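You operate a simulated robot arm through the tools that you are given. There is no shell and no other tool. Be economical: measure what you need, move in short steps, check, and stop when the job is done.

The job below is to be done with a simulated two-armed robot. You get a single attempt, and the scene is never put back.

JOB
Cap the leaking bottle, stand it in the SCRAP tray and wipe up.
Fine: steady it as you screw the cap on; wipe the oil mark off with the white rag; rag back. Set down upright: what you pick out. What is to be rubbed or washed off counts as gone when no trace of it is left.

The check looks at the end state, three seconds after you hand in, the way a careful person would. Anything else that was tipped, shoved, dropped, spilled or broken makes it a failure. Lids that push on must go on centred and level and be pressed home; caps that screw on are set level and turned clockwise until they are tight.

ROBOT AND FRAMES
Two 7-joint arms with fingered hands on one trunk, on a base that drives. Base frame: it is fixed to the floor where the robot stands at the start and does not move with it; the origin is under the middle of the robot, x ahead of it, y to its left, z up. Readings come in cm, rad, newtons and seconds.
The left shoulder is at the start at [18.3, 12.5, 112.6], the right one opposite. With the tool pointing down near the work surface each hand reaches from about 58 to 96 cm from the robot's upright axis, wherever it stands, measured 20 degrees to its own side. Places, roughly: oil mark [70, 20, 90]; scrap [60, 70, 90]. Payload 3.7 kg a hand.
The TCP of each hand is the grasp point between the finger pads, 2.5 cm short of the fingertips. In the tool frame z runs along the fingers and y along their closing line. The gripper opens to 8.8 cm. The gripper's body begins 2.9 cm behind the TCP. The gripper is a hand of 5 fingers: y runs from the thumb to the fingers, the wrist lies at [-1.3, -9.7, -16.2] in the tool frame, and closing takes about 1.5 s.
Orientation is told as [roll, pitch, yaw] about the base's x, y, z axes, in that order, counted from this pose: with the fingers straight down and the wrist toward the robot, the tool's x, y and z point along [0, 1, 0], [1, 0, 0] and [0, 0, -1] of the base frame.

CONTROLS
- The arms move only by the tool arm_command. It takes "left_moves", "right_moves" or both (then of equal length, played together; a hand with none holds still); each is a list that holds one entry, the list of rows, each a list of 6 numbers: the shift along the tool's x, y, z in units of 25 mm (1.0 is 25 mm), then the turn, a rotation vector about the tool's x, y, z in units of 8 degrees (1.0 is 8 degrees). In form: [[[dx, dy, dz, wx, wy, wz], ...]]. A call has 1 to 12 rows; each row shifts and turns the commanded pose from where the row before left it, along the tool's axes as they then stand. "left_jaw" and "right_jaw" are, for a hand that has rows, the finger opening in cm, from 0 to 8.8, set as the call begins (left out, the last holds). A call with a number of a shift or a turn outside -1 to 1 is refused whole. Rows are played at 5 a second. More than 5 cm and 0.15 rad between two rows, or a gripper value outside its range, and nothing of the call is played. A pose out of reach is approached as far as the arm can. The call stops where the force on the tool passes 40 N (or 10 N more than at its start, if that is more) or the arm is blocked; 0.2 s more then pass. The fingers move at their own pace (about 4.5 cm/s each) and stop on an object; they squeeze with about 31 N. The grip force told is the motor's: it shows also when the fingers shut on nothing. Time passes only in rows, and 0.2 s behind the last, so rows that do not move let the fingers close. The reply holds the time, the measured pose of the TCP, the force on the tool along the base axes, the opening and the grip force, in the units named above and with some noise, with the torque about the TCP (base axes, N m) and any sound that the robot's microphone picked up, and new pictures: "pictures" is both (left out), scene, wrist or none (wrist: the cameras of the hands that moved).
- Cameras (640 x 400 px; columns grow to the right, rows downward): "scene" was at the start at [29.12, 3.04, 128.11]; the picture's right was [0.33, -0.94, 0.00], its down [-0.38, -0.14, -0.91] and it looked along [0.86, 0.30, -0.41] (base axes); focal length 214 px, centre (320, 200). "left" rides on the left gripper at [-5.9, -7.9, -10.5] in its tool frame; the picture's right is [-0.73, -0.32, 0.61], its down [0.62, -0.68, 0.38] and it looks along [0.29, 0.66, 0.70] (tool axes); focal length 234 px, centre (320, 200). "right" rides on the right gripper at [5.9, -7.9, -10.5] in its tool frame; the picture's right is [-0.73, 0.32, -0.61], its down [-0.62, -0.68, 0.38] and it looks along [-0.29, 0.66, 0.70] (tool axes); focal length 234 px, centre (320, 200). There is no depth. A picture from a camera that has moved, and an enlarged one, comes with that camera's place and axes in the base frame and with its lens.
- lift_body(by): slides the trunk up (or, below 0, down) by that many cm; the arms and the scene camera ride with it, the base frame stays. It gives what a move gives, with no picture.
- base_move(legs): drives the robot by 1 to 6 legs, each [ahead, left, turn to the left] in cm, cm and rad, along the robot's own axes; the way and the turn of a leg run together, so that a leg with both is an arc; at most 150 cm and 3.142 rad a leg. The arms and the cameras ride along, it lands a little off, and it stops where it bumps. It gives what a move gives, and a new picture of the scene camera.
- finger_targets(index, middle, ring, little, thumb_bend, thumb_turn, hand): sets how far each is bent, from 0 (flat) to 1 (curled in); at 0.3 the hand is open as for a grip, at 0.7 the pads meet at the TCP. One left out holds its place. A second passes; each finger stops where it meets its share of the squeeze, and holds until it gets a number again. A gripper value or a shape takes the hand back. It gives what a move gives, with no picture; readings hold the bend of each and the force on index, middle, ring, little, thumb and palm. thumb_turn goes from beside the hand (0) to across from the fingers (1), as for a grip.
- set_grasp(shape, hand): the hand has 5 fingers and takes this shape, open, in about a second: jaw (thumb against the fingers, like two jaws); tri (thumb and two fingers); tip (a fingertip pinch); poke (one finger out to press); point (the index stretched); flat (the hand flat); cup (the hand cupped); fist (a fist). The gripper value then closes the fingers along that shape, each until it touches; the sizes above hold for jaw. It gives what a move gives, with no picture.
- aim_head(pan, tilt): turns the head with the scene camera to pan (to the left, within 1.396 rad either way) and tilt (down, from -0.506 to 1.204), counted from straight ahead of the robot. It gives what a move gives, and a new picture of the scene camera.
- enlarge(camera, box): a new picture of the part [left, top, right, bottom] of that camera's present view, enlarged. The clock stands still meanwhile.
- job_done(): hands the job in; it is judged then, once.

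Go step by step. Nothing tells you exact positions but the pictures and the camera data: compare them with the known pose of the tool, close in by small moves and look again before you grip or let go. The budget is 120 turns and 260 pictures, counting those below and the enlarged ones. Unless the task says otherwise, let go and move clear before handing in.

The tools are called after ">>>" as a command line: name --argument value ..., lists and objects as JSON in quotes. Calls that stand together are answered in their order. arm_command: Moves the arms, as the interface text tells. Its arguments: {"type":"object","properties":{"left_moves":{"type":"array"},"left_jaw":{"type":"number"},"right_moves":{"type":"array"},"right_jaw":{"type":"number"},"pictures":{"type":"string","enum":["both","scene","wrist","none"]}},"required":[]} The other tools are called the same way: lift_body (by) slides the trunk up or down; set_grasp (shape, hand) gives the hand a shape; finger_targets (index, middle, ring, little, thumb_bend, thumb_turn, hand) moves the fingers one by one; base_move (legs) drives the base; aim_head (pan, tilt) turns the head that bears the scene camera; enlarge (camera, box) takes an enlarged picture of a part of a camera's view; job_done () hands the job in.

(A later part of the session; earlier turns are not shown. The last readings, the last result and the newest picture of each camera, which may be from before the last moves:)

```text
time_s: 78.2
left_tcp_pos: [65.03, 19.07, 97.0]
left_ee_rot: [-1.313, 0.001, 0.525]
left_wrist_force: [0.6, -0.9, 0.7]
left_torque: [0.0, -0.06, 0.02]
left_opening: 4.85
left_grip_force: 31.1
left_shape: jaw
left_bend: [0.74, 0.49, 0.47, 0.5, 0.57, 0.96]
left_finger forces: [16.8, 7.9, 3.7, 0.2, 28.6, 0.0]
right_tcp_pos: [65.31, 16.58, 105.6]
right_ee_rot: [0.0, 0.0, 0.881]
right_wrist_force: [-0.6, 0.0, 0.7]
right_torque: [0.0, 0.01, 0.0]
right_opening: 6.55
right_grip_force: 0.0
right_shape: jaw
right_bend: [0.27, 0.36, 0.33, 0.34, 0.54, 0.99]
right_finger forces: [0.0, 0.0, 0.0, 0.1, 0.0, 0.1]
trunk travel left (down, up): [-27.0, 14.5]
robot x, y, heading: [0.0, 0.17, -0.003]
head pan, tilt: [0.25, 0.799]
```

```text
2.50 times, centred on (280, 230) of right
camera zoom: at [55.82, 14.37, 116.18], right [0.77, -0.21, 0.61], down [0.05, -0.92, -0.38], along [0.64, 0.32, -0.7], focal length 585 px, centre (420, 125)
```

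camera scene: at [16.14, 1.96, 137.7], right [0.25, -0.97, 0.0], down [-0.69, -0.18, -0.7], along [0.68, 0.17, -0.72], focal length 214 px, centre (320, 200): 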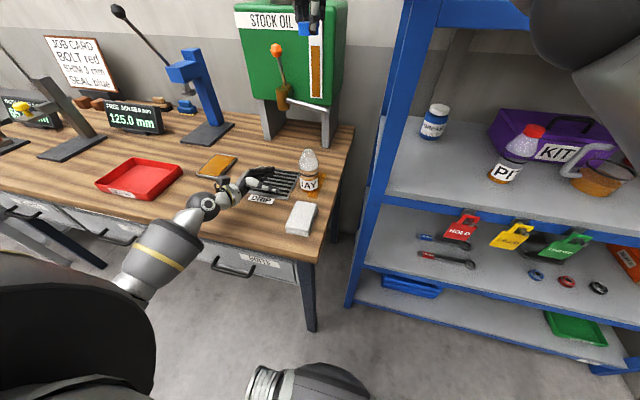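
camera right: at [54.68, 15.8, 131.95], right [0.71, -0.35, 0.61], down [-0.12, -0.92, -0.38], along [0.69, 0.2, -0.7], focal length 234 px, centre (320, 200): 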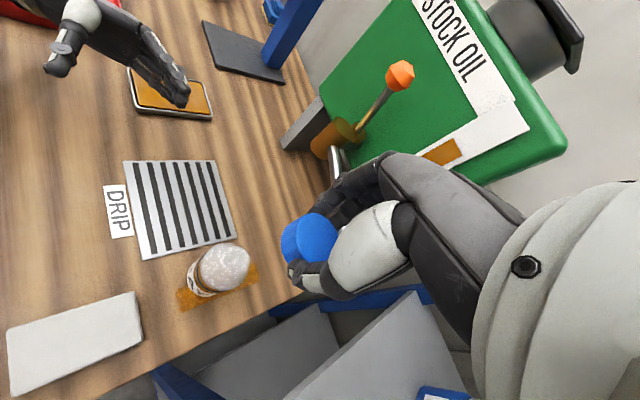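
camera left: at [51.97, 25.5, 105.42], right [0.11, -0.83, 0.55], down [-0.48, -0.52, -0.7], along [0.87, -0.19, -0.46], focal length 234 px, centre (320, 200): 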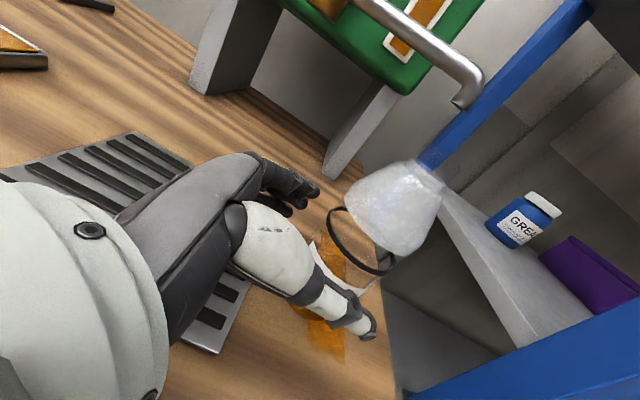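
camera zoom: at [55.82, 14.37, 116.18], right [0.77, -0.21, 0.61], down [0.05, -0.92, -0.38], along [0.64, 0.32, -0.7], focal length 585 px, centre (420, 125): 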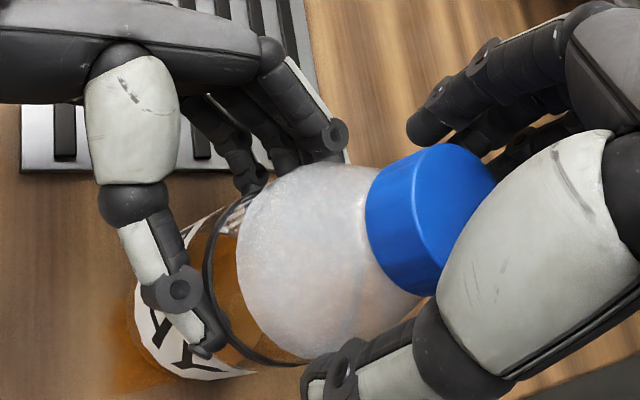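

The bottle hasn't turned and the cap is level. One short confirming stroke will show whether torque rises at once.

>>> arm_command --right_moves '[[[0, 0, -0.02, 0, 0, 0], [0, 0, 0, 0, 0, 0], [0, 0, 0, 0, 0, 0], [0, 0, 0, 0, 0, 0], [0, 0, 0, 0, 0, 0], [0, 0, 0, 0, 0, 0], [0, 0, 0.01, 0, 0, 0]]]' --right_jaw 1.5 --pictures "none"

>>> arm_command --right_moves '[[[0.024, 0, 0.008, 0, 0, 1], [0.024, 0, 0.008, 0, 0, 1]]]' --pictures "none"

>>> arm_command --right_moves '[[[0.024, 0, 0, 0, 0, 1], [0.024, 0, 0, 0, 0, 1]]]' --pictures "none"

>>> enlarge --camera "left" --box '[320, 60, 480, 220]'

```text
time_s: 79.8
left_tcp_pos: [64.96, 19.14, 97.14]
left_ee_rot: [-1.315, 0.001, 0.524]
left_wrist_force: [-3.1, -2.5, 5.2]
left_torque: [0.0, -0.16, -0.06]
left_opening: 4.89
left_grip_force: 30.7
left_shape: jaw
left_bend: [0.74, 0.49, 0.46, 0.5, 0.57, 0.97]
left_finger forces: [16.0, 8.3, 4.3, 0.1, 31.3, 0.0]
right_tcp_pos: [65.26, 16.66, 105.61]
right_ee_rot: [0.0, 0.001, 0.877]
right_wrist_force: [2.2, 1.9, -6.7]
right_torque: [0.01, -0.02, -0.01]
right_opening: 2.75
right_grip_force: 30.9
right_shape: jaw
right_bend: [0.74, 0.5, 0.57, 0.54, 0.76, 1.0]
right_finger forces: [14.7, 9.3, 3.2, 0.0, 22.3, 0.1]
trunk travel left (down, up): [-27.0, 14.5]
robot x, y, heading: [-0.05, -0.07, 0.001]
head pan, tilt: [0.25, 0.799]
```

```text
time_s: 80.3
left_tcp_pos: [64.94, 19.19, 97.15]
left_ee_rot: [-1.314, -0.001, 0.523]
left_wrist_force: [-1.1, -4.2, 7.5]
left_torque: [-0.1, -0.13, -0.3]
left_opening: 4.83
left_grip_force: 31.0
left_shape: jaw
left_bend: [0.74, 0.49, 0.46, 0.5, 0.57, 0.97]
left_finger forces: [16.0, 7.7, 3.6, 0.0, 30.8, 0.1]
right_tcp_pos: [65.23, 16.76, 105.56]
right_ee_rot: [0.001, 0.001, 0.601]
right_wrist_force: [1.3, 3.3, -7.9]
right_torque: [0.21, -0.03, 0.25]
right_opening: 2.66
right_grip_force: 31.0
right_shape: jaw
right_bend: [0.74, 0.49, 0.53, 0.54, 0.76, 1.0]
right_finger forces: [15.8, 11.6, 4.1, 0.0, 23.9, 0.0]
trunk travel left (down, up): [-27.0, 14.5]
robot x, y, heading: [-0.26, -0.16, 0.002]
head pan, tilt: [0.25, 0.799]
```

```text
time_s: 81.0
left_tcp_pos: [64.87, 19.13, 97.11]
left_ee_rot: [-1.315, 0.0, 0.523]
left_wrist_force: [0.1, -8.2, 8.1]
left_torque: [-0.06, -0.18, -0.43]
left_opening: 4.87
left_grip_force: 31.0
left_shape: jaw
left_bend: [0.74, 0.49, 0.46, 0.5, 0.57, 0.97]
left_finger forces: [15.4, 7.7, 4.2, 0.0, 31.3, 0.0]
right_tcp_pos: [65.1, 16.81, 105.69]
right_ee_rot: [0.001, 0.001, 0.319]
right_wrist_force: [0.8, 6.9, -7.0]
right_torque: [0.38, 0.03, 0.43]
right_opening: 2.53
right_grip_force: 30.8
right_shape: jaw
right_bend: [0.74, 0.49, 0.47, 0.54, 0.76, 1.0]
right_finger forces: [17.4, 13.9, 3.6, 0.0, 25.4, 0.0]
trunk travel left (down, up): [-27.0, 14.5]
robot x, y, heading: [0.15, -0.41, 0.002]
head pan, tilt: [0.25, 0.799]
```

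```text
2.50 times, centred on (400, 140) of left
camera zoom: at [53.82, 22.68, 105.49], right [0.11, -0.83, 0.55], down [-0.48, -0.52, -0.7], along [0.87, -0.19, -0.46], focal length 585 px, centre (120, 350)
```

zoom: 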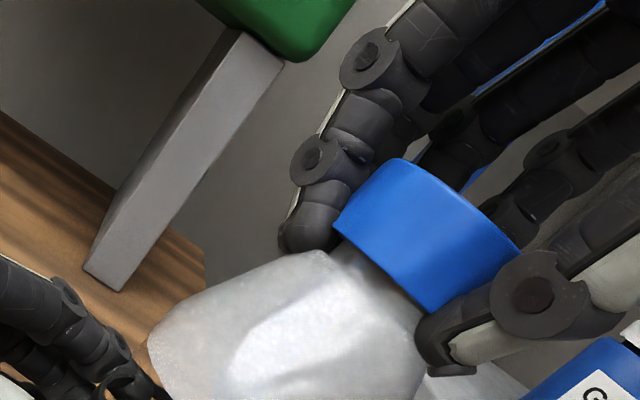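

Torque climbs immediately and elastically, so the cap is tight. I'll release, raise the right hand clear and inspect the bottle.

>>> arm_command --right_moves '[[[0, 0, 0, 0, 0, 0], [0, 0, 0, 0, 0, 0], [0, 0, 0, 0, 0, 0], [0, 0, 0, 0, 0, 0], [0, 0, 0, 0, 0, 0], [0, 0, 0, 0, 0, 0], [0, 0, -0.8, 0, 0, 0], [0, 0, -1, 0, 0, 0], [0, 0, -1, 0, 0, 0], [0, 0, -1, 0, 0, 0]]]' --right_jaw 7.4 --pictures "both"

>>> enlarge --camera "left" --box '[320, 60, 480, 220]'

>>> enlarge --camera "scene" --box '[285, 130, 335, 200]'

```text
time_s: 83.2
left_tcp_pos: [65.11, 19.18, 96.98]
left_ee_rot: [-1.314, 0.001, 0.523]
left_wrist_force: [0.3, 0.5, 1.9]
left_torque: [-0.03, -0.05, -0.01]
left_opening: 4.86
left_grip_force: 31.4
left_shape: jaw
left_bend: [0.74, 0.49, 0.47, 0.5, 0.57, 0.96]
left_finger forces: [17.0, 8.0, 3.7, 0.0, 28.6, 0.0]
right_tcp_pos: [65.2, 16.7, 115.27]
right_ee_rot: [0.001, -0.001, 0.321]
right_wrist_force: [0.2, -0.2, 0.6]
right_torque: [0.0, 0.02, -0.02]
right_opening: 7.35
right_grip_force: 0.1
right_shape: jaw
right_bend: [0.27, 0.33, 0.31, 0.32, 0.45, 0.99]
right_finger forces: [0.0, 0.0, 0.0, 0.0, 0.0, 0.0]
trunk travel left (down, up): [-27.0, 14.5]
robot x, y, heading: [0.01, 0.03, 0.001]
head pan, tilt: [0.25, 0.799]
camera scene: at [16.09, 1.95, 137.71], right [0.25, -0.97, 0.0], down [-0.69, -0.18, -0.7], along [0.68, 0.17, -0.72], focal length 214 px, centre (320, 200)
camera right: at [55.87, 19.87, 125.81], right [0.54, -0.59, 0.61], down [-0.45, -0.81, -0.38], along [0.71, -0.07, -0.7], focal length 234 px, centre (320, 200)
```

scene: 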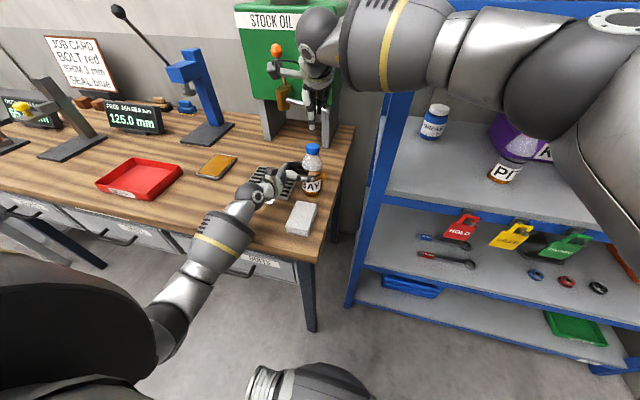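
right: 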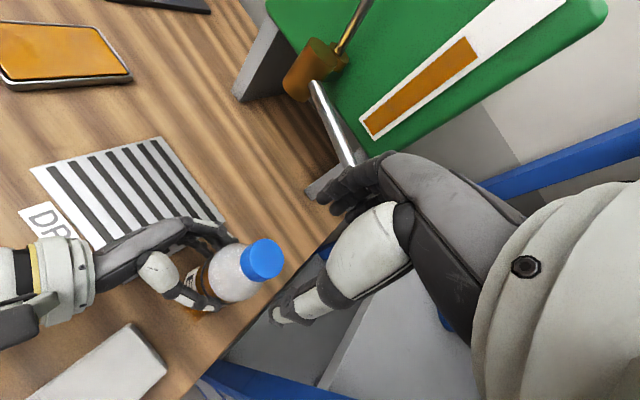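

```text
2.50 times, centred on (400, 140) of left
camera zoom: at [53.81, 22.72, 105.42], right [0.11, -0.83, 0.55], down [-0.48, -0.52, -0.7], along [0.87, -0.19, -0.46], focal length 585 px, centre (120, 350)
```

zoom: 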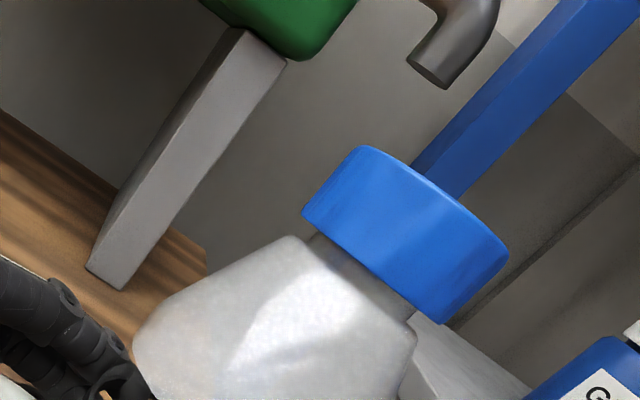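

```text
5.71 times, centred on (310, 165) of scene
camera zoom: at [16.09, 1.95, 137.71], right [0.25, -0.97, 0.0], down [-0.69, -0.18, -0.7], along [0.68, 0.17, -0.72], focal length 1226 px, centre (377, 400)
```

zoom: 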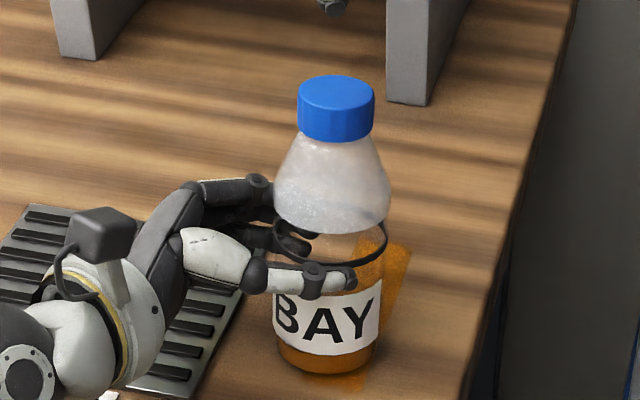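

The cap is seated. I'll retract the right arm to a home pose first, then lift the bottle with the left.

>>> arm_command --right_moves '[[[0, 0, -1, 0, 0, 0], [0, 0, -1, 0, 0, 0], [0, 0, -1, 0, 0, 0], [-0.7, -0.93, -0.4, 0, 0, 0], [-0.7, -0.93, -0.4, 0, 0, 0], [-0.7, -0.93, -0.4, 0, 0, 0], [-0.7, -0.93, -0.4, 0, 0, 0.5], [-0.7, -0.93, -0.4, 0, 0, 0.5], [-0.7, -0.93, -0.4, 0, 0, 0.5], [-0.7, -0.6, -0.4, 0, 0, 0.5], [-0.7, -0.3, -0.4, 0, 0, 0.5]]]' --pictures "none"

>>> arm_command --left_moves '[[[-0.4, 0, -0.107, 0, 0, 0], [-0.87, 0, -0.233, 0, 0, 0], [-0.87, 0, -0.233, 0, 0, 0], [-0.87, 0, -0.233, 0, 0, 0], [-0.6, 0, -0.16, 0, 0, 0]]]' --pictures "both"

>>> enlarge --camera "scene" --box '[220, 90, 380, 250]'

```text
time_s: 85.5
left_tcp_pos: [65.02, 19.18, 97.24]
left_ee_rot: [-1.312, 0.0, 0.523]
left_wrist_force: [0.2, -0.8, 0.9]
left_torque: [-0.02, -0.02, -0.02]
left_opening: 4.89
left_grip_force: 31.1
left_shape: jaw
left_bend: [0.74, 0.49, 0.47, 0.5, 0.57, 0.96]
left_finger forces: [16.9, 7.9, 3.8, 0.0, 28.7, 0.0]
right_tcp_pos: [52.65, -1.02, 130.46]
right_ee_rot: [-0.002, 0.002, -0.028]
right_wrist_force: [0.1, 0.0, -0.1]
right_torque: [0.01, 0.02, 0.05]
right_opening: 7.37
right_grip_force: 0.0
right_shape: jaw
right_bend: [0.27, 0.33, 0.31, 0.32, 0.45, 0.99]
right_finger forces: [0.1, 0.0, 0.0, 0.0, 0.0, 0.0]
trunk travel left (down, up): [-27.0, 14.5]
robot x, y, heading: [-0.16, -0.05, 0.002]
head pan, tilt: [0.25, 0.799]
```

```text
time_s: 86.8
left_tcp_pos: [64.99, 19.24, 106.55]
left_ee_rot: [-1.313, 0.0, 0.525]
left_wrist_force: [-0.5, 0.2, -0.7]
left_torque: [0.02, 0.01, 0.05]
left_opening: 4.85
left_grip_force: 30.8
left_shape: jaw
left_bend: [0.74, 0.49, 0.47, 0.5, 0.57, 0.97]
left_finger forces: [17.0, 7.9, 3.8, 0.0, 28.8, 0.0]
right_tcp_pos: [52.9, -0.95, 130.53]
right_ee_rot: [-0.001, 0.0, -0.027]
right_wrist_force: [-0.1, 0.7, -0.4]
right_torque: [0.01, -0.02, -0.01]
right_opening: 7.38
right_grip_force: 0.0
right_shape: jaw
right_bend: [0.27, 0.33, 0.31, 0.32, 0.45, 0.99]
right_finger forces: [0.0, 0.1, 0.0, 0.0, 0.0, 0.0]
trunk travel left (down, up): [-27.0, 14.5]
robot x, y, heading: [-0.21, -0.02, 0.001]
head pan, tilt: [0.25, 0.799]
camera scene: at [16.13, 1.95, 137.71], right [0.25, -0.97, 0.0], down [-0.69, -0.18, -0.7], along [0.68, 0.17, -0.72], focal length 214 px, centre (320, 200)
camera left: at [53.85, 22.73, 114.87], right [0.11, -0.83, 0.55], down [-0.48, -0.52, -0.7], along [0.87, -0.19, -0.46], focal length 234 px, centre (320, 200)
```

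scene: 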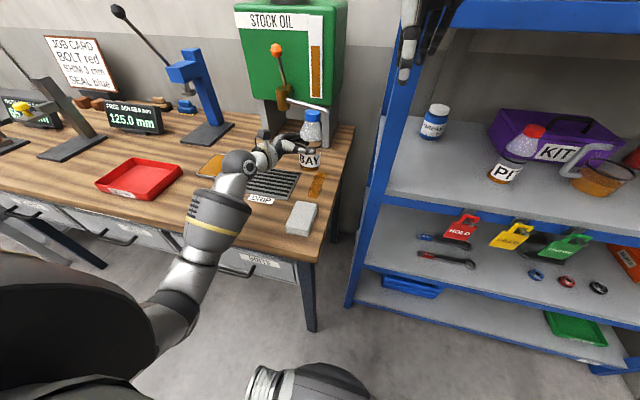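
left: 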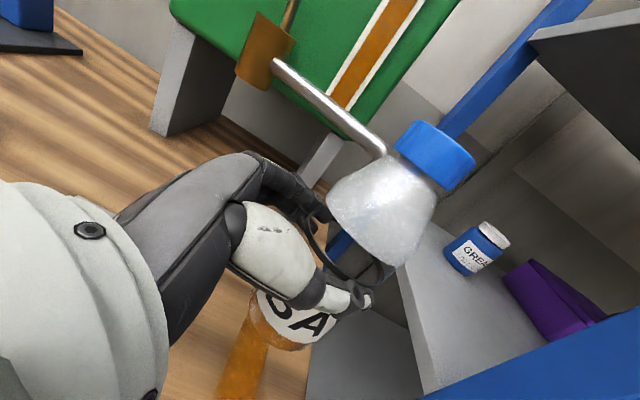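

```text
2.50 times, centred on (300, 170) of scene
camera zoom: at [16.13, 1.95, 137.71], right [0.25, -0.97, 0.0], down [-0.69, -0.18, -0.7], along [0.68, 0.17, -0.72], focal length 536 px, centre (370, 275)
```

zoom: 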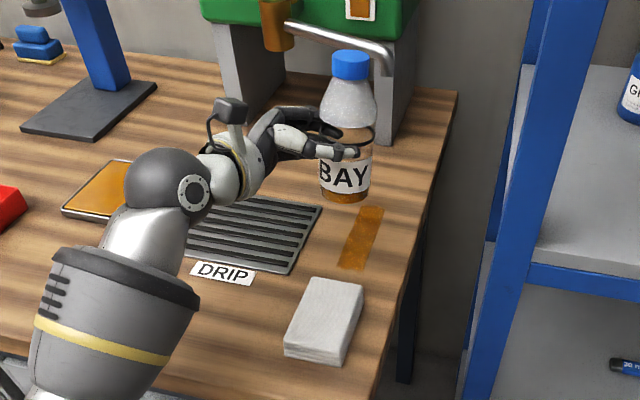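

The bottle is held upright and clear, and the oil strip is visible at x 62–74.5, y 15–17. I'll drive the base left and slightly back so the bottle comes over the SCRAP tray.

>>> base_move --legs '[[-10, 54, 0]]'

>>> enlarge --camera "left" --box '[0, 0, 640, 400]'

```text
time_s: 92.1
left_tcp_pos: [54.94, 74.31, 106.4]
left_ee_rot: [-1.313, -0.001, 0.527]
left_wrist_force: [-0.4, 0.7, -0.3]
left_torque: [0.02, 0.01, 0.0]
left_opening: 4.85
left_grip_force: 31.0
left_shape: jaw
left_bend: [0.74, 0.49, 0.47, 0.5, 0.57, 0.97]
left_finger forces: [17.0, 7.8, 3.7, 0.0, 28.7, 0.0]
right_tcp_pos: [42.68, 54.07, 130.48]
right_ee_rot: [0.0, 0.0, -0.023]
right_wrist_force: [-0.2, 0.4, -0.2]
right_torque: [-0.01, -0.02, 0.01]
right_opening: 7.41
right_grip_force: 0.0
right_shape: jaw
right_bend: [0.27, 0.33, 0.31, 0.32, 0.45, 0.99]
right_finger forces: [0.0, 0.0, 0.0, 0.0, 0.1, 0.0]
trunk travel left (down, up): [-27.0, 14.5]
robot x, y, heading: [-9.91, 54.74, 0.006]
head pan, tilt: [0.25, 0.799]
camera scene: at [6.06, 56.95, 137.71], right [0.25, -0.97, 0.0], down [-0.69, -0.18, -0.7], along [0.67, 0.17, -0.72], focal length 214 px, centre (320, 200)
```

scene: 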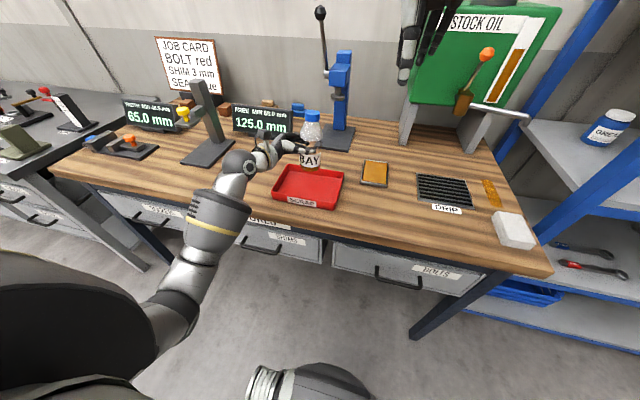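

```text
1.00 times, centred on (320, 200) of left (not enlarged: the box is as wide or as high as the picture)
camera zoom: at [43.71, 77.84, 114.86], right [0.11, -0.83, 0.55], down [-0.48, -0.53, -0.7], along [0.87, -0.19, -0.46], focal length 234 px, centre (320, 200)
```

zoom: 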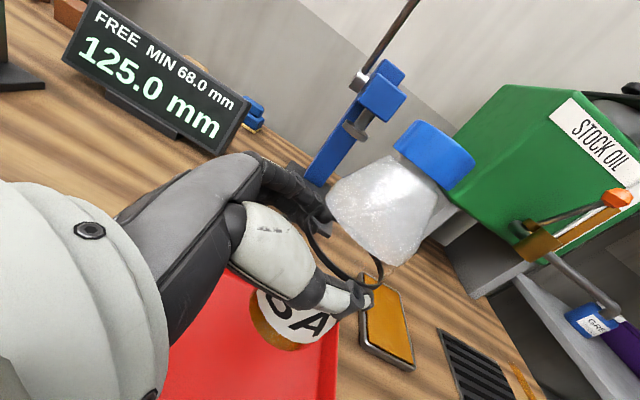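

The bottle is over the tray area. I'll zoom to locate the tray precisely.

>>> enlarge --camera "scene" --box '[240, 90, 380, 230]'

```text
2.86 times, centred on (310, 160) of scene
camera zoom: at [6.06, 56.95, 137.71], right [0.25, -0.97, 0.0], down [-0.69, -0.18, -0.7], along [0.67, 0.17, -0.72], focal length 613 px, centre (349, 314)
```

zoom: 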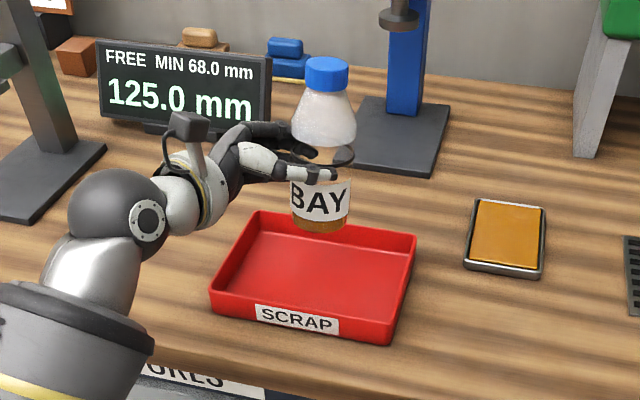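

The bottle is centred over the tray (x 46–62, y 63–83). I'm lowering.

>>> arm_command --left_moves '[[[0.8, 0, 0.2145, 0, 0, 0], [0.8, 0, 0.2145, 0, 0, 0], [0.8, 0, 0.2145, 0, 0, 0], [0.75, 0, 0.2, 0, 0, 0], [0, 0, 0, 0, 0, 0]]]' --pictures "none"

>>> arm_command --left_moves '[[[0.08, 0, 0.0215, 0, 0, 0], [0.04, 0, 0.0107, 0, 0, 0], [0, 0, 0, 0, 0, 0]]]' --pictures "none"

>>> enlarge --camera "scene" --box '[260, 100, 360, 220]'

```text
time_s: 93.3
left_tcp_pos: [54.79, 74.32, 98.16]
left_ee_rot: [-1.312, 0.0, 0.527]
left_wrist_force: [-0.3, 0.5, -0.7]
left_torque: [0.04, -0.01, -0.01]
left_opening: 4.88
left_grip_force: 31.6
left_shape: jaw
left_bend: [0.74, 0.49, 0.47, 0.5, 0.57, 0.97]
left_finger forces: [17.0, 7.9, 3.8, 0.0, 28.6, 0.1]
right_tcp_pos: [42.84, 54.18, 130.59]
right_ee_rot: [-0.001, 0.0, -0.024]
right_wrist_force: [-0.1, -0.1, 0.6]
right_torque: [-0.01, 0.03, -0.05]
right_opening: 7.39
right_grip_force: 0.1
right_shape: jaw
right_bend: [0.27, 0.33, 0.31, 0.32, 0.45, 0.99]
right_finger forces: [0.1, 0.0, 0.0, 0.0, 0.0, 0.1]
trunk travel left (down, up): [-27.0, 14.5]
robot x, y, heading: [-10.26, 55.35, -0.002]
head pan, tilt: [0.25, 0.799]
```

```text
time_s: 94.1
left_tcp_pos: [54.84, 74.25, 97.92]
left_ee_rot: [-1.312, -0.002, 0.526]
left_wrist_force: [0.0, 0.4, -1.7]
left_torque: [0.04, 0.0, 0.0]
left_opening: 4.87
left_grip_force: 30.6
left_shape: jaw
left_bend: [0.74, 0.49, 0.47, 0.5, 0.57, 0.97]
left_finger forces: [17.1, 7.9, 3.9, 0.0, 28.6, 0.0]
right_tcp_pos: [42.71, 54.16, 130.54]
right_ee_rot: [-0.001, 0.0, -0.023]
right_wrist_force: [-0.1, 0.5, 0.2]
right_torque: [0.02, -0.01, -0.04]
right_opening: 7.38
right_grip_force: 0.0
right_shape: jaw
right_bend: [0.27, 0.33, 0.31, 0.32, 0.45, 0.99]
right_finger forces: [0.1, 0.0, 0.0, 0.1, 0.0, 0.0]
trunk travel left (down, up): [-27.0, 14.5]
robot x, y, heading: [-10.01, 54.89, 0.002]
head pan, tilt: [0.25, 0.799]
```

```text
3.33 times, centred on (310, 160) of scene
camera zoom: at [6.07, 56.93, 137.71], right [0.25, -0.97, 0.0], down [-0.69, -0.18, -0.7], along [0.67, 0.17, -0.72], focal length 715 px, centre (353, 333)
```

zoom: 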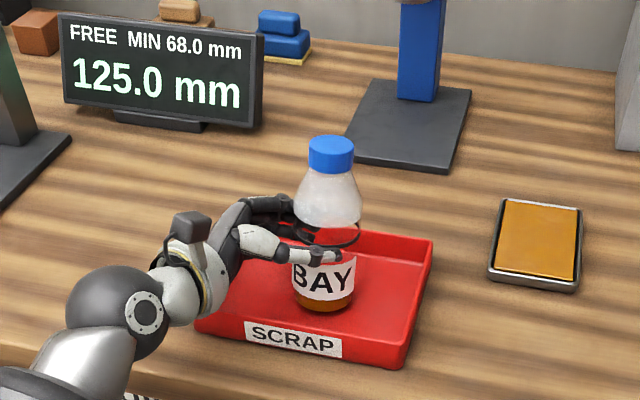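

Still above the tray floor. I'll lower in 1 mm steps until I feel contact.

>>> arm_command --left_moves '[[[0.04, 0, 0.0107, 0, 0, 0], [0.04, 0, 0.0107, 0, 0, 0], [0, 0, 0, 0, 0, 0]]]' --pictures "none"

>>> arm_command --left_moves '[[[0.04, 0, 0.0107, 0, 0, 0], [0.04, 0, 0.0107, 0, 0, 0], [0, 0, 0, 0, 0, 0]]]' --pictures "none"

```text
time_s: 94.9
left_tcp_pos: [54.85, 74.35, 97.95]
left_ee_rot: [-1.313, 0.0, 0.528]
left_wrist_force: [-0.3, -0.8, -0.4]
left_torque: [0.05, 0.02, 0.0]
left_opening: 4.87
left_grip_force: 31.2
left_shape: jaw
left_bend: [0.74, 0.49, 0.47, 0.5, 0.57, 0.97]
left_finger forces: [17.1, 7.9, 3.9, 0.0, 28.6, 0.0]
right_tcp_pos: [42.67, 54.06, 130.54]
right_ee_rot: [0.001, 0.0, -0.025]
right_wrist_force: [0.5, -0.2, 0.4]
right_torque: [0.01, 0.0, 0.0]
right_opening: 7.41
right_grip_force: 0.2
right_shape: jaw
right_bend: [0.27, 0.33, 0.31, 0.32, 0.45, 0.99]
right_finger forces: [0.0, 0.0, 0.1, 0.0, 0.0, 0.0]
trunk travel left (down, up): [-27.0, 14.5]
robot x, y, heading: [-10.25, 55.12, 0.003]
head pan, tilt: [0.25, 0.799]
```

```text
time_s: 95.7
left_tcp_pos: [54.89, 74.33, 97.64]
left_ee_rot: [-1.313, 0.0, 0.527]
left_wrist_force: [0.0, 0.6, -1.5]
left_torque: [0.03, 0.05, 0.02]
left_opening: 4.86
left_grip_force: 31.3
left_shape: jaw
left_bend: [0.74, 0.49, 0.47, 0.5, 0.57, 0.97]
left_finger forces: [17.0, 7.9, 3.9, 0.1, 28.7, 0.0]
right_tcp_pos: [42.72, 54.11, 130.55]
right_ee_rot: [0.0, 0.001, -0.023]
right_wrist_force: [-0.8, 0.5, -0.4]
right_torque: [-0.02, 0.01, 0.01]
right_opening: 7.38
right_grip_force: 0.1
right_shape: jaw
right_bend: [0.27, 0.33, 0.31, 0.32, 0.45, 0.99]
right_finger forces: [0.0, 0.0, 0.1, 0.0, 0.0, 0.0]
trunk travel left (down, up): [-27.0, 14.5]
robot x, y, heading: [-10.17, 54.95, 0.006]
head pan, tilt: [0.25, 0.799]
```

>>> arm_command --left_moves '[[[0.04, 0, 0.0107, 0, 0, 0], [0.04, 0, 0.0107, 0, 0, 0], [0, 0, 0, 0, 0, 0]]]' --pictures "none"

>>> enlarge --camera "scene" --box '[290, 110, 350, 200]'

>>> enlarge --camera "left" --box '[220, 80, 500, 380]'

```text
time_s: 96.5
left_tcp_pos: [54.99, 74.23, 97.57]
left_ee_rot: [-1.313, -0.002, 0.528]
left_wrist_force: [-0.1, 0.8, 1.9]
left_torque: [-0.04, -0.02, -0.02]
left_opening: 4.87
left_grip_force: 31.0
left_shape: jaw
left_bend: [0.74, 0.49, 0.47, 0.5, 0.57, 0.96]
left_finger forces: [16.9, 7.8, 3.7, 0.0, 28.7, 0.0]
right_tcp_pos: [42.68, 54.2, 130.56]
right_ee_rot: [0.001, -0.001, -0.024]
right_wrist_force: [-0.6, 0.1, 0.1]
right_torque: [-0.03, 0.03, 0.03]
right_opening: 7.39
right_grip_force: 0.1
right_shape: jaw
right_bend: [0.27, 0.33, 0.31, 0.32, 0.45, 0.99]
right_finger forces: [0.1, 0.1, 0.0, 0.1, 0.0, 0.0]
trunk travel left (down, up): [-27.0, 14.5]
robot x, y, heading: [-10.46, 55.17, 0.004]
head pan, tilt: [0.25, 0.799]
```

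```text
4.44 times, centred on (320, 155) of scene
camera zoom: at [6.02, 56.93, 137.72], right [0.25, -0.97, 0.0], down [-0.69, -0.18, -0.7], along [0.68, 0.17, -0.72], focal length 953 px, centre (320, 400)
```

zoom: 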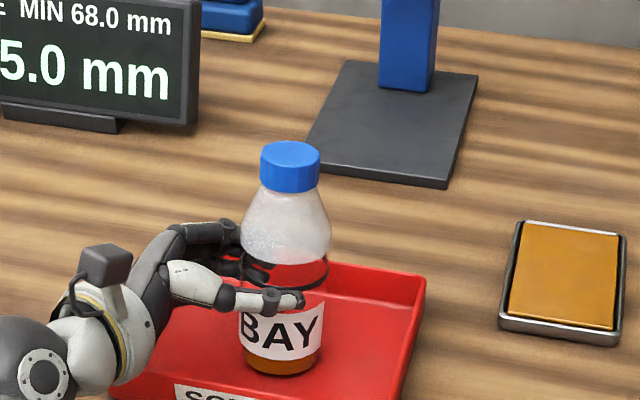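

```text
1.33 times, centred on (360, 230) of left
camera zoom: at [43.73, 77.79, 105.83], right [0.11, -0.83, 0.55], down [-0.48, -0.53, -0.7], along [0.87, -0.19, -0.46], focal length 312 px, centre (267, 160)
```

zoom: 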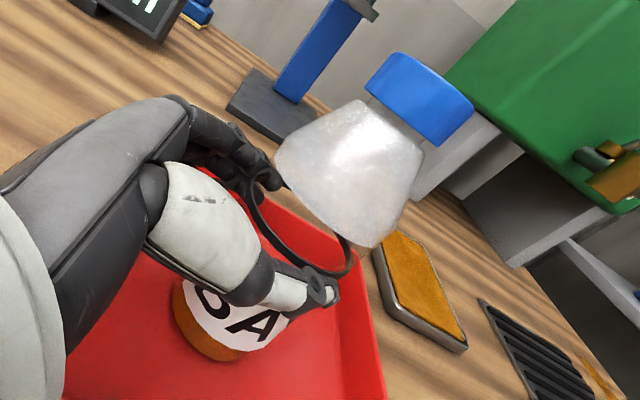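

Contact is felt. I'll press one more millimetre, then open the left hand slowly.

>>> arm_command --left_moves '[[[0.04, 0, 0.0107, 0, 0, 0], [0, 0, 0, 0, 0, 0]]]' --pictures "none"

>>> arm_command --left_moves '[[[0, 0, 0, 0, 0, 0], [0, 0, 0, 0, 0, 0], [0, 0, 0, 0, 0, 0], [0, 0, 0, 0, 0, 0]]]' --left_jaw 6.2 --pictures "none"

>>> arm_command --left_moves '[[[0, 0, 0, 0, 0, 0], [0, 0, 0, 0, 0, 0], [0, 0, 0, 0, 0, 0], [0, 0, 0, 0, 0, 0], [0, 0, 0, 0, 0, 0]]]' --left_jaw 8.8 --pictures "scene"

>>> enlarge --camera "left" --box '[220, 80, 500, 380]'

>>> enlarge --camera "scene" --box '[280, 110, 350, 210]'

```text
time_s: 97.1
left_tcp_pos: [54.94, 74.32, 97.52]
left_ee_rot: [-1.314, -0.001, 0.53]
left_wrist_force: [-1.2, 1.4, 5.9]
left_torque: [-0.08, -0.06, -0.01]
left_opening: 4.87
left_grip_force: 30.3
left_shape: jaw
left_bend: [0.74, 0.49, 0.47, 0.5, 0.57, 0.96]
left_finger forces: [16.9, 7.6, 3.8, 0.0, 28.6, 0.1]
right_tcp_pos: [42.72, 54.05, 130.63]
right_ee_rot: [0.001, 0.0, -0.023]
right_wrist_force: [-0.6, 0.0, 0.2]
right_torque: [0.0, 0.0, 0.0]
right_opening: 7.41
right_grip_force: 0.1
right_shape: jaw
right_bend: [0.27, 0.33, 0.31, 0.32, 0.45, 0.99]
right_finger forces: [0.0, 0.0, 0.1, 0.0, 0.1, 0.1]
trunk travel left (down, up): [-27.0, 14.5]
robot x, y, heading: [-10.03, 55.13, 0.005]
head pan, tilt: [0.25, 0.799]
```

```text
time_s: 98.1
left_tcp_pos: [54.95, 74.3, 97.2]
left_ee_rot: [-1.312, 0.0, 0.526]
left_wrist_force: [-0.7, -0.7, 0.4]
left_torque: [0.02, 0.01, 0.01]
left_opening: 6.18
left_grip_force: 0.2
left_shape: jaw
left_bend: [0.27, 0.37, 0.34, 0.35, 0.58, 0.99]
left_finger forces: [0.0, 0.1, 0.0, 0.0, 0.0, 0.0]
right_tcp_pos: [42.67, 54.17, 130.52]
right_ee_rot: [0.0, 0.0, -0.025]
right_wrist_force: [0.3, -0.5, -0.6]
right_torque: [0.03, 0.01, -0.02]
right_opening: 7.37
right_grip_force: 0.1
right_shape: jaw
right_bend: [0.27, 0.33, 0.31, 0.32, 0.45, 0.99]
right_finger forces: [0.0, 0.0, 0.1, 0.1, 0.0, 0.1]
trunk travel left (down, up): [-27.0, 14.5]
robot x, y, heading: [-10.24, 55.11, -0.003]
head pan, tilt: [0.25, 0.799]
```

```text
time_s: 99.3
left_tcp_pos: [55.01, 74.43, 97.34]
left_ee_rot: [-1.312, 0.0, 0.526]
left_wrist_force: [1.1, 0.3, 0.1]
left_torque: [0.0, 0.01, 0.02]
left_opening: 8.75
left_grip_force: 0.0
left_shape: jaw
left_bend: [0.3, 0.3, 0.3, 0.3, 0.3, 0.98]
left_finger forces: [0.0, 0.0, 0.1, 0.1, 0.0, 0.1]
right_tcp_pos: [42.6, 54.11, 130.53]
right_ee_rot: [-0.002, 0.0, -0.025]
right_wrist_force: [-0.3, -0.3, 0.3]
right_torque: [-0.02, -0.03, 0.01]
right_opening: 7.39
right_grip_force: 0.1
right_shape: jaw
right_bend: [0.27, 0.33, 0.31, 0.32, 0.45, 0.99]
right_finger forces: [0.0, 0.1, 0.1, 0.0, 0.1, 0.0]
trunk travel left (down, up): [-27.0, 14.5]
robot x, y, heading: [-10.34, 54.66, 0.003]
head pan, tilt: [0.25, 0.799]
camera scene: at [6.06, 56.93, 137.71], right [0.25, -0.97, 0.0], down [-0.69, -0.18, -0.7], along [0.68, 0.17, -0.72], focal length 214 px, centre (320, 200)
```

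scene: 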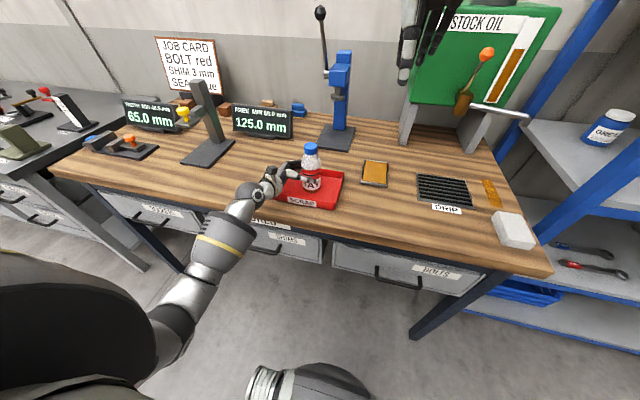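

```text
1.33 times, centred on (360, 230) of left
camera zoom: at [43.76, 77.78, 105.66], right [0.11, -0.83, 0.55], down [-0.48, -0.53, -0.7], along [0.87, -0.19, -0.46], focal length 312 px, centre (267, 160)
```

zoom: 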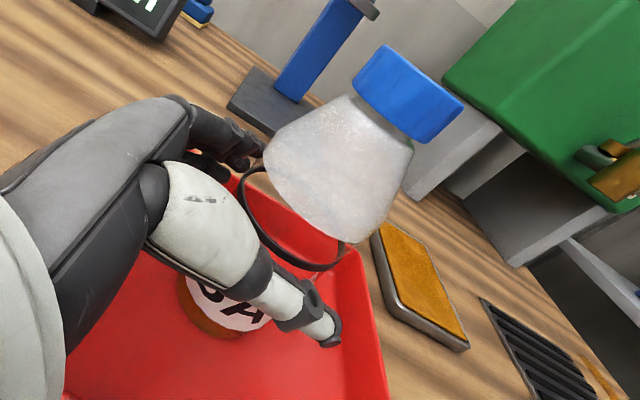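

```text
4.00 times, centred on (315, 160) of scene
camera zoom: at [6.06, 56.93, 137.71], right [0.25, -0.97, 0.0], down [-0.69, -0.18, -0.7], along [0.68, 0.17, -0.72], focal length 858 px, centre (340, 360)
```

zoom: 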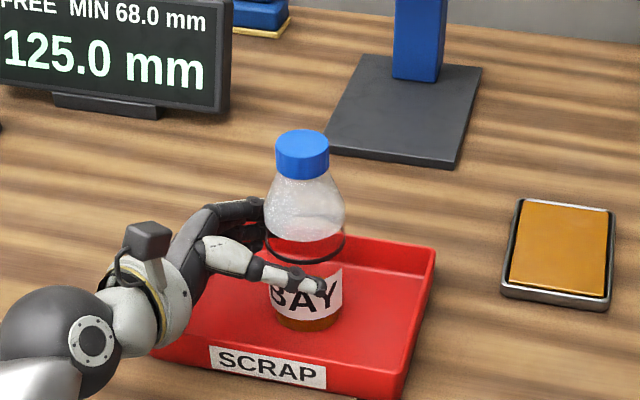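

The bottle stands upright in the tray. I'm backing the left hand out along its approach line while rising slightly, then lifting clear.

>>> arm_command --left_moves '[[[0.09, 0, -0.34, 0, 0, 0], [-0.06, 0, -0.54, 0, 0, 0], [-0.11, 0, -0.754, 0, 0, 0], [-0.11, 0, -0.754, 0, 0, 0], [-0.11, 0, -0.754, 0, 0, 0], [-0.11, 0, -0.754, 0, 0, 0], [-0.9, 0, -0.24, 0, 0, 0], [-0.9, 0, -0.24, 0, 0, 0], [-0.9, 0, -0.24, 0, 0, 0], [-0.9, 0, -0.24, 0, 0, 0], [-0.9, 0, -0.24, 0, 0, 0]]]' --pictures "scene"

>>> enlarge --camera "scene" --box '[260, 110, 360, 220]'

```text
time_s: 101.7
left_tcp_pos: [50.17, 82.26, 112.27]
left_ee_rot: [-1.313, 0.001, 0.528]
left_wrist_force: [0.5, 0.4, -0.7]
left_torque: [-0.01, 0.0, 0.01]
left_opening: 8.76
left_grip_force: 0.1
left_shape: jaw
left_bend: [0.3, 0.3, 0.3, 0.3, 0.3, 0.98]
left_finger forces: [0.0, 0.0, 0.0, 0.0, 0.0, 0.0]
right_tcp_pos: [42.73, 54.23, 130.57]
right_ee_rot: [0.001, 0.001, -0.024]
right_wrist_force: [-0.4, -0.4, 0.6]
right_torque: [-0.02, 0.03, 0.0]
right_opening: 7.36
right_grip_force: 0.1
right_shape: jaw
right_bend: [0.27, 0.33, 0.31, 0.32, 0.45, 0.99]
right_finger forces: [0.1, 0.0, 0.0, 0.1, 0.0, 0.1]
trunk travel left (down, up): [-27.0, 14.5]
robot x, y, heading: [-10.35, 54.79, 0.005]
head pan, tilt: [0.25, 0.799]
camera scene: at [6.05, 56.92, 137.71], right [0.25, -0.97, 0.0], down [-0.69, -0.18, -0.7], along [0.68, 0.17, -0.72], focal length 214 px, centre (320, 200)
```

scene: 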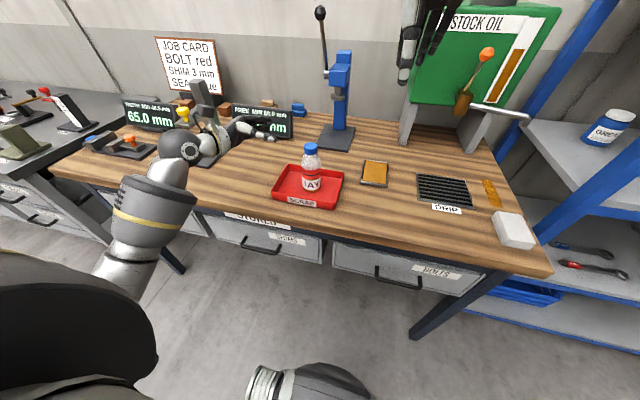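

```text
3.64 times, centred on (310, 165) of scene
camera zoom: at [6.05, 56.92, 137.71], right [0.25, -0.97, 0.0], down [-0.69, -0.18, -0.7], along [0.68, 0.17, -0.72], focal length 780 px, centre (356, 327)
```

zoom: 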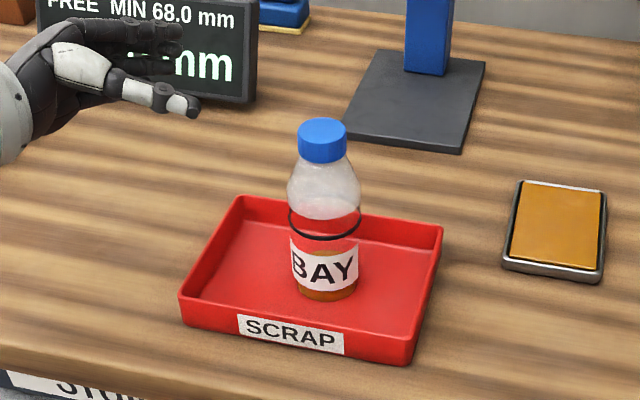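

The bottle stands upright and capped in the tray. Next is wiping: gripping the rag across its 6 cm width needs the left hand at about 90° yaw, so I'll turn that hand fingers-down and drive to the right end of the table, facing about 30° left.

>>> arm_command --left_moves '[[[-0.5, 0, -0.5, 0, 0.8, 0], [-0.5, 0, -0.5, 0, 0.8, 0], [-0.4, 0, -0.6, 0, 0.8, 0], [-0.3, 0, -0.6, 0, 0.8, 0], [-0.2, 0, -0.6, 0, 0.8, 0], [0, 0, -0.6, 0, 0.8, 0], [0, 0, -0.6, 0, 0.8, 0], [0, 0, -0.6, 0, 0.8, 0], [0, 0, -0.6, 0, 0.8, 0], [0, 0, -0.6, 0, 0.8, 0], [0, 0, -0.6, 0, 0.8, 0], [0, 0, 0, 0, 0.6, 0]]]' --pictures "none"

>>> base_move --legs '[[-25, 0, 0], [0, -90, 0]]'

```text
time_s: 104.3
left_tcp_pos: [46.04, 89.23, 127.98]
left_ee_rot: [0.002, 0.0, 0.53]
left_wrist_force: [0.4, 0.3, 0.7]
left_torque: [0.0, 0.02, 0.0]
left_opening: 8.79
left_grip_force: 0.1
left_shape: jaw
left_bend: [0.3, 0.3, 0.3, 0.3, 0.3, 0.98]
left_finger forces: [0.1, 0.1, 0.0, 0.0, 0.0, 0.0]
right_tcp_pos: [42.76, 54.16, 130.59]
right_ee_rot: [0.0, -0.001, -0.025]
right_wrist_force: [-0.5, -0.8, 0.2]
right_torque: [0.01, 0.03, -0.03]
right_opening: 7.41
right_grip_force: 0.1
right_shape: jaw
right_bend: [0.27, 0.33, 0.31, 0.32, 0.45, 0.99]
right_finger forces: [0.0, 0.0, 0.1, 0.0, 0.0, 0.1]
trunk travel left (down, up): [-27.0, 14.5]
robot x, y, heading: [-10.09, 54.83, 0.001]
head pan, tilt: [0.25, 0.799]
```

```text
time_s: 113.8
left_tcp_pos: [21.41, 0.3, 127.8]
left_ee_rot: [0.0, 0.0, 0.517]
left_wrist_force: [0.1, -0.2, -0.2]
left_torque: [0.0, 0.0, 0.01]
left_opening: 8.77
left_grip_force: 0.1
left_shape: jaw
left_bend: [0.3, 0.3, 0.3, 0.3, 0.3, 0.98]
left_finger forces: [0.1, 0.0, 0.0, 0.0, 0.0, 0.0]
right_tcp_pos: [17.83, -34.69, 130.41]
right_ee_rot: [0.0, 0.0, -0.037]
right_wrist_force: [0.8, 0.8, -1.0]
right_torque: [0.01, 0.0, 0.04]
right_opening: 7.41
right_grip_force: 0.0
right_shape: jaw
right_bend: [0.27, 0.33, 0.31, 0.32, 0.45, 0.99]
right_finger forces: [0.0, 0.0, 0.1, 0.0, 0.0, 0.1]
trunk travel left (down, up): [-27.0, 14.5]
robot x, y, heading: [-34.88, -33.47, -0.007]
head pan, tilt: [0.25, 0.799]
camera scene: at [-18.92, -31.61, 137.71], right [0.24, -0.97, 0.0], down [-0.7, -0.17, -0.7], along [0.68, 0.17, -0.72], focal length 214 px, centre (320, 200)
```

scene: 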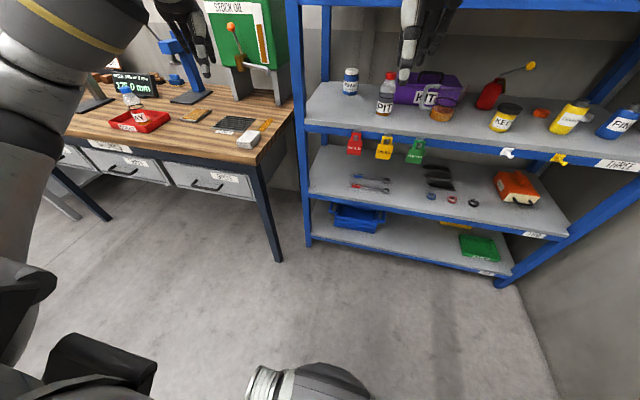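

There is clear floor here, but the right hand would reach into the shelf after turning, so I'll tuck the right arm back first.

>>> arm_command --right_moves '[[[-0.97, -0.5, 0, 0, 0, 0], [-0.97, -0.5, 0, 0, 0, 0], [-0.97, -0.5, 0, 0, 0, 0.3], [-0.97, -0.6, 0, 0, 0, 0.3], [-0.97, -0.6, 0, 0, 0, 0.3], [-0.97, -0.6, 0, 0, 0, 0.3], [-0.97, -0.7, 0, 0, 0, 0.3], [-0.97, -0.7, 0, 0, 0, 0.3], [-0.97, -0.7, 0, 0, 0, 0.3], [-0.7, -0.7, 0, 0, 0, 0.3]]]' --pictures "none"

>>> base_move --legs '[[0, 0, 0.524]]'

```text
time_s: 116.0
left_tcp_pos: [21.49, 0.33, 127.93]
left_ee_rot: [-0.003, -0.003, 0.518]
left_wrist_force: [-0.2, 0.7, -0.3]
left_torque: [0.02, 0.04, 0.01]
left_opening: 8.76
left_grip_force: 0.0
left_shape: jaw
left_bend: [0.3, 0.3, 0.3, 0.3, 0.3, 0.98]
left_finger forces: [0.1, 0.1, 0.0, 0.0, 0.1, 0.1]
right_tcp_pos: [-0.72, -55.2, 130.62]
right_ee_rot: [0.001, -0.001, -0.37]
right_wrist_force: [-0.6, 0.0, 0.5]
right_torque: [-0.02, -0.04, -0.01]
right_opening: 7.4
right_grip_force: 0.0
right_shape: jaw
right_bend: [0.27, 0.33, 0.31, 0.32, 0.45, 0.99]
right_finger forces: [0.1, 0.0, 0.1, 0.0, 0.1, 0.1]
trunk travel left (down, up): [-27.0, 14.5]
robot x, y, heading: [-35.11, -33.56, -0.009]
head pan, tilt: [0.25, 0.799]
```

```text
time_s: 117.9
left_tcp_pos: [-3.57, 24.43, 127.95]
left_ee_rot: [0.0, -0.001, 1.052]
left_wrist_force: [-0.1, -0.3, -0.4]
left_torque: [0.01, 0.0, -0.01]
left_opening: 8.75
left_grip_force: 0.1
left_shape: jaw
left_bend: [0.3, 0.3, 0.3, 0.3, 0.3, 0.98]
left_finger forces: [0.0, 0.0, 0.0, 0.0, 0.1, 0.0]
right_tcp_pos: [5.71, -34.66, 130.58]
right_ee_rot: [0.0, 0.0, 0.165]
right_wrist_force: [-0.2, -0.2, -0.1]
right_torque: [-0.03, -0.02, 0.02]
right_opening: 7.37
right_grip_force: 0.1
right_shape: jaw
right_bend: [0.27, 0.33, 0.31, 0.32, 0.45, 0.99]
right_finger forces: [0.0, 0.0, 0.1, 0.0, 0.1, 0.0]
trunk travel left (down, up): [-27.0, 14.5]
robot x, y, heading: [-35.06, -33.53, 0.526]
head pan, tilt: [0.25, 0.799]
camera scene: at [-22.17, -23.53, 137.71], right [0.7, -0.71, 0.0], down [-0.51, -0.5, -0.7], along [0.5, 0.49, -0.72], focal length 214 px, centre (320, 200)
```

scene: 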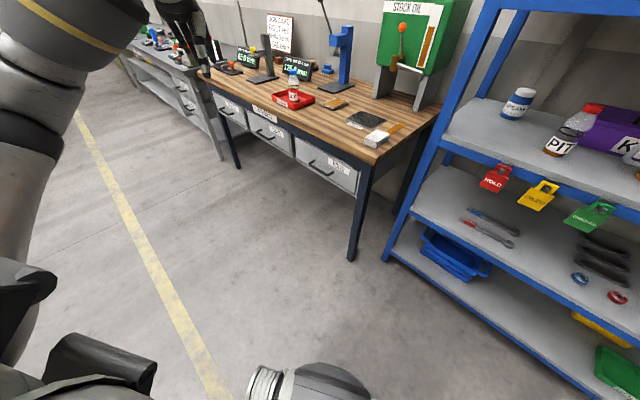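

The turn is done. I'm driving to about (12, -36) so the rag is in comfortable reach of the left hand.

>>> base_move --legs '[[39.4, -25.8, 0]]'

>>> aim_head --pan 0.35 --tilt 0.7

>>> enlarge --camera "left" --box '[0, 0, 640, 400]'

```text
time_s: 120.8
left_tcp_pos: [43.1, 22.83, 127.9]
left_ee_rot: [-0.001, 0.001, 1.059]
left_wrist_force: [0.8, 0.3, -0.2]
left_torque: [0.01, 0.0, 0.05]
left_opening: 8.8
left_grip_force: 0.0
left_shape: jaw
left_bend: [0.3, 0.3, 0.3, 0.3, 0.3, 0.98]
left_finger forces: [0.0, 0.0, 0.0, 0.0, 0.1, 0.1]
right_tcp_pos: [52.9, -36.27, 130.53]
right_ee_rot: [-0.002, 0.005, 0.165]
right_wrist_force: [0.4, 0.4, 0.1]
right_torque: [-0.01, -0.03, -0.03]
right_opening: 7.41
right_grip_force: 0.1
right_shape: jaw
right_bend: [0.27, 0.33, 0.31, 0.32, 0.45, 0.99]
right_finger forces: [0.0, 0.0, 0.0, 0.1, 0.0, 0.0]
trunk travel left (down, up): [-27.0, 14.5]
robot x, y, heading: [12.13, -35.13, 0.533]
head pan, tilt: [0.25, 0.799]
stopped in leg 1: the robot was blocked; the commanded pose is now the measured one
camera scene: at [24.79, -25.21, 137.73], right [0.71, -0.71, 0.0], down [-0.51, -0.51, -0.7], along [0.49, 0.49, -0.72], focal length 214 px, centre (320, 200)
```

scene: 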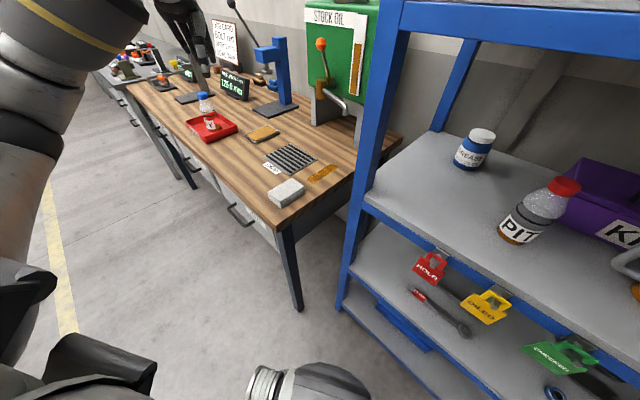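

```text
time_s: 121.5
left_tcp_pos: [43.11, 22.76, 127.89]
left_ee_rot: [-0.001, -0.001, 1.057]
left_wrist_force: [0.1, 0.3, 0.0]
left_torque: [0.02, 0.03, 0.01]
left_opening: 8.78
left_grip_force: 0.1
left_shape: jaw
left_bend: [0.3, 0.3, 0.3, 0.3, 0.3, 0.98]
left_finger forces: [0.0, 0.1, 0.0, 0.0, 0.0, 0.1]
right_tcp_pos: [52.89, -36.22, 130.54]
right_ee_rot: [-0.001, 0.005, 0.167]
right_wrist_force: [-0.2, -0.3, 0.5]
right_torque: [-0.03, -0.03, 0.01]
right_opening: 7.41
right_grip_force: 0.1
right_shape: jaw
right_bend: [0.27, 0.33, 0.31, 0.32, 0.45, 0.99]
right_finger forces: [0.0, 0.0, 0.0, 0.0, 0.0, 0.0]
trunk travel left (down, up): [-27.0, 14.5]
robot x, y, heading: [11.82, -35.46, 0.535]
head pan, tilt: [0.351, 0.7]
camera scene: at [24.46, -24.34, 138.54], right [0.77, -0.63, 0.0], down [-0.41, -0.5, -0.76], along [0.49, 0.59, -0.64], focal length 214 px, centre (320, 200)
```

scene: 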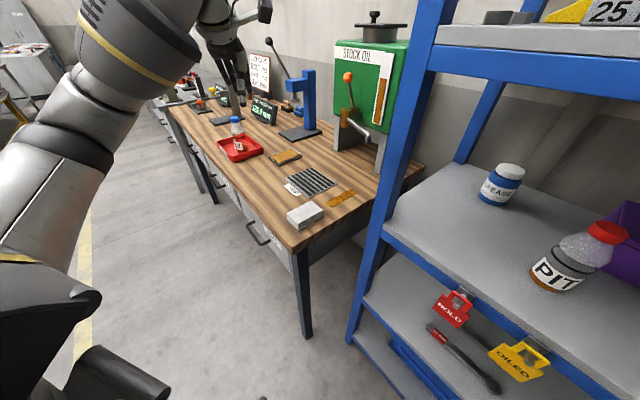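

```text
1.00 times, centred on (320, 200) of left (not enlarged: the box is as wide or as high as the picture)
camera zoom: at [44.37, 13.09, 138.39], right [0.48, -0.64, -0.61], down [-0.88, -0.29, -0.38], along [0.07, 0.71, -0.7], focal length 234 px, centre (320, 200)
```

zoom: 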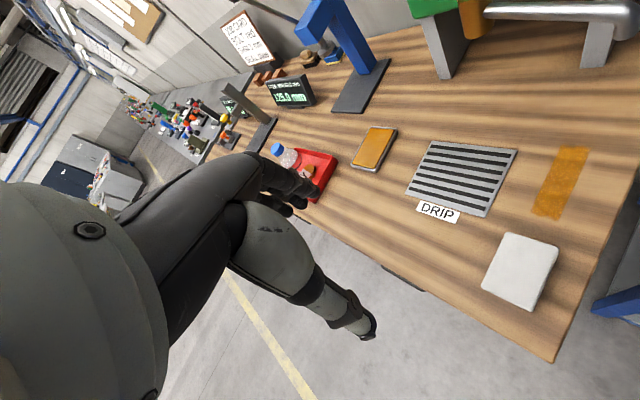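

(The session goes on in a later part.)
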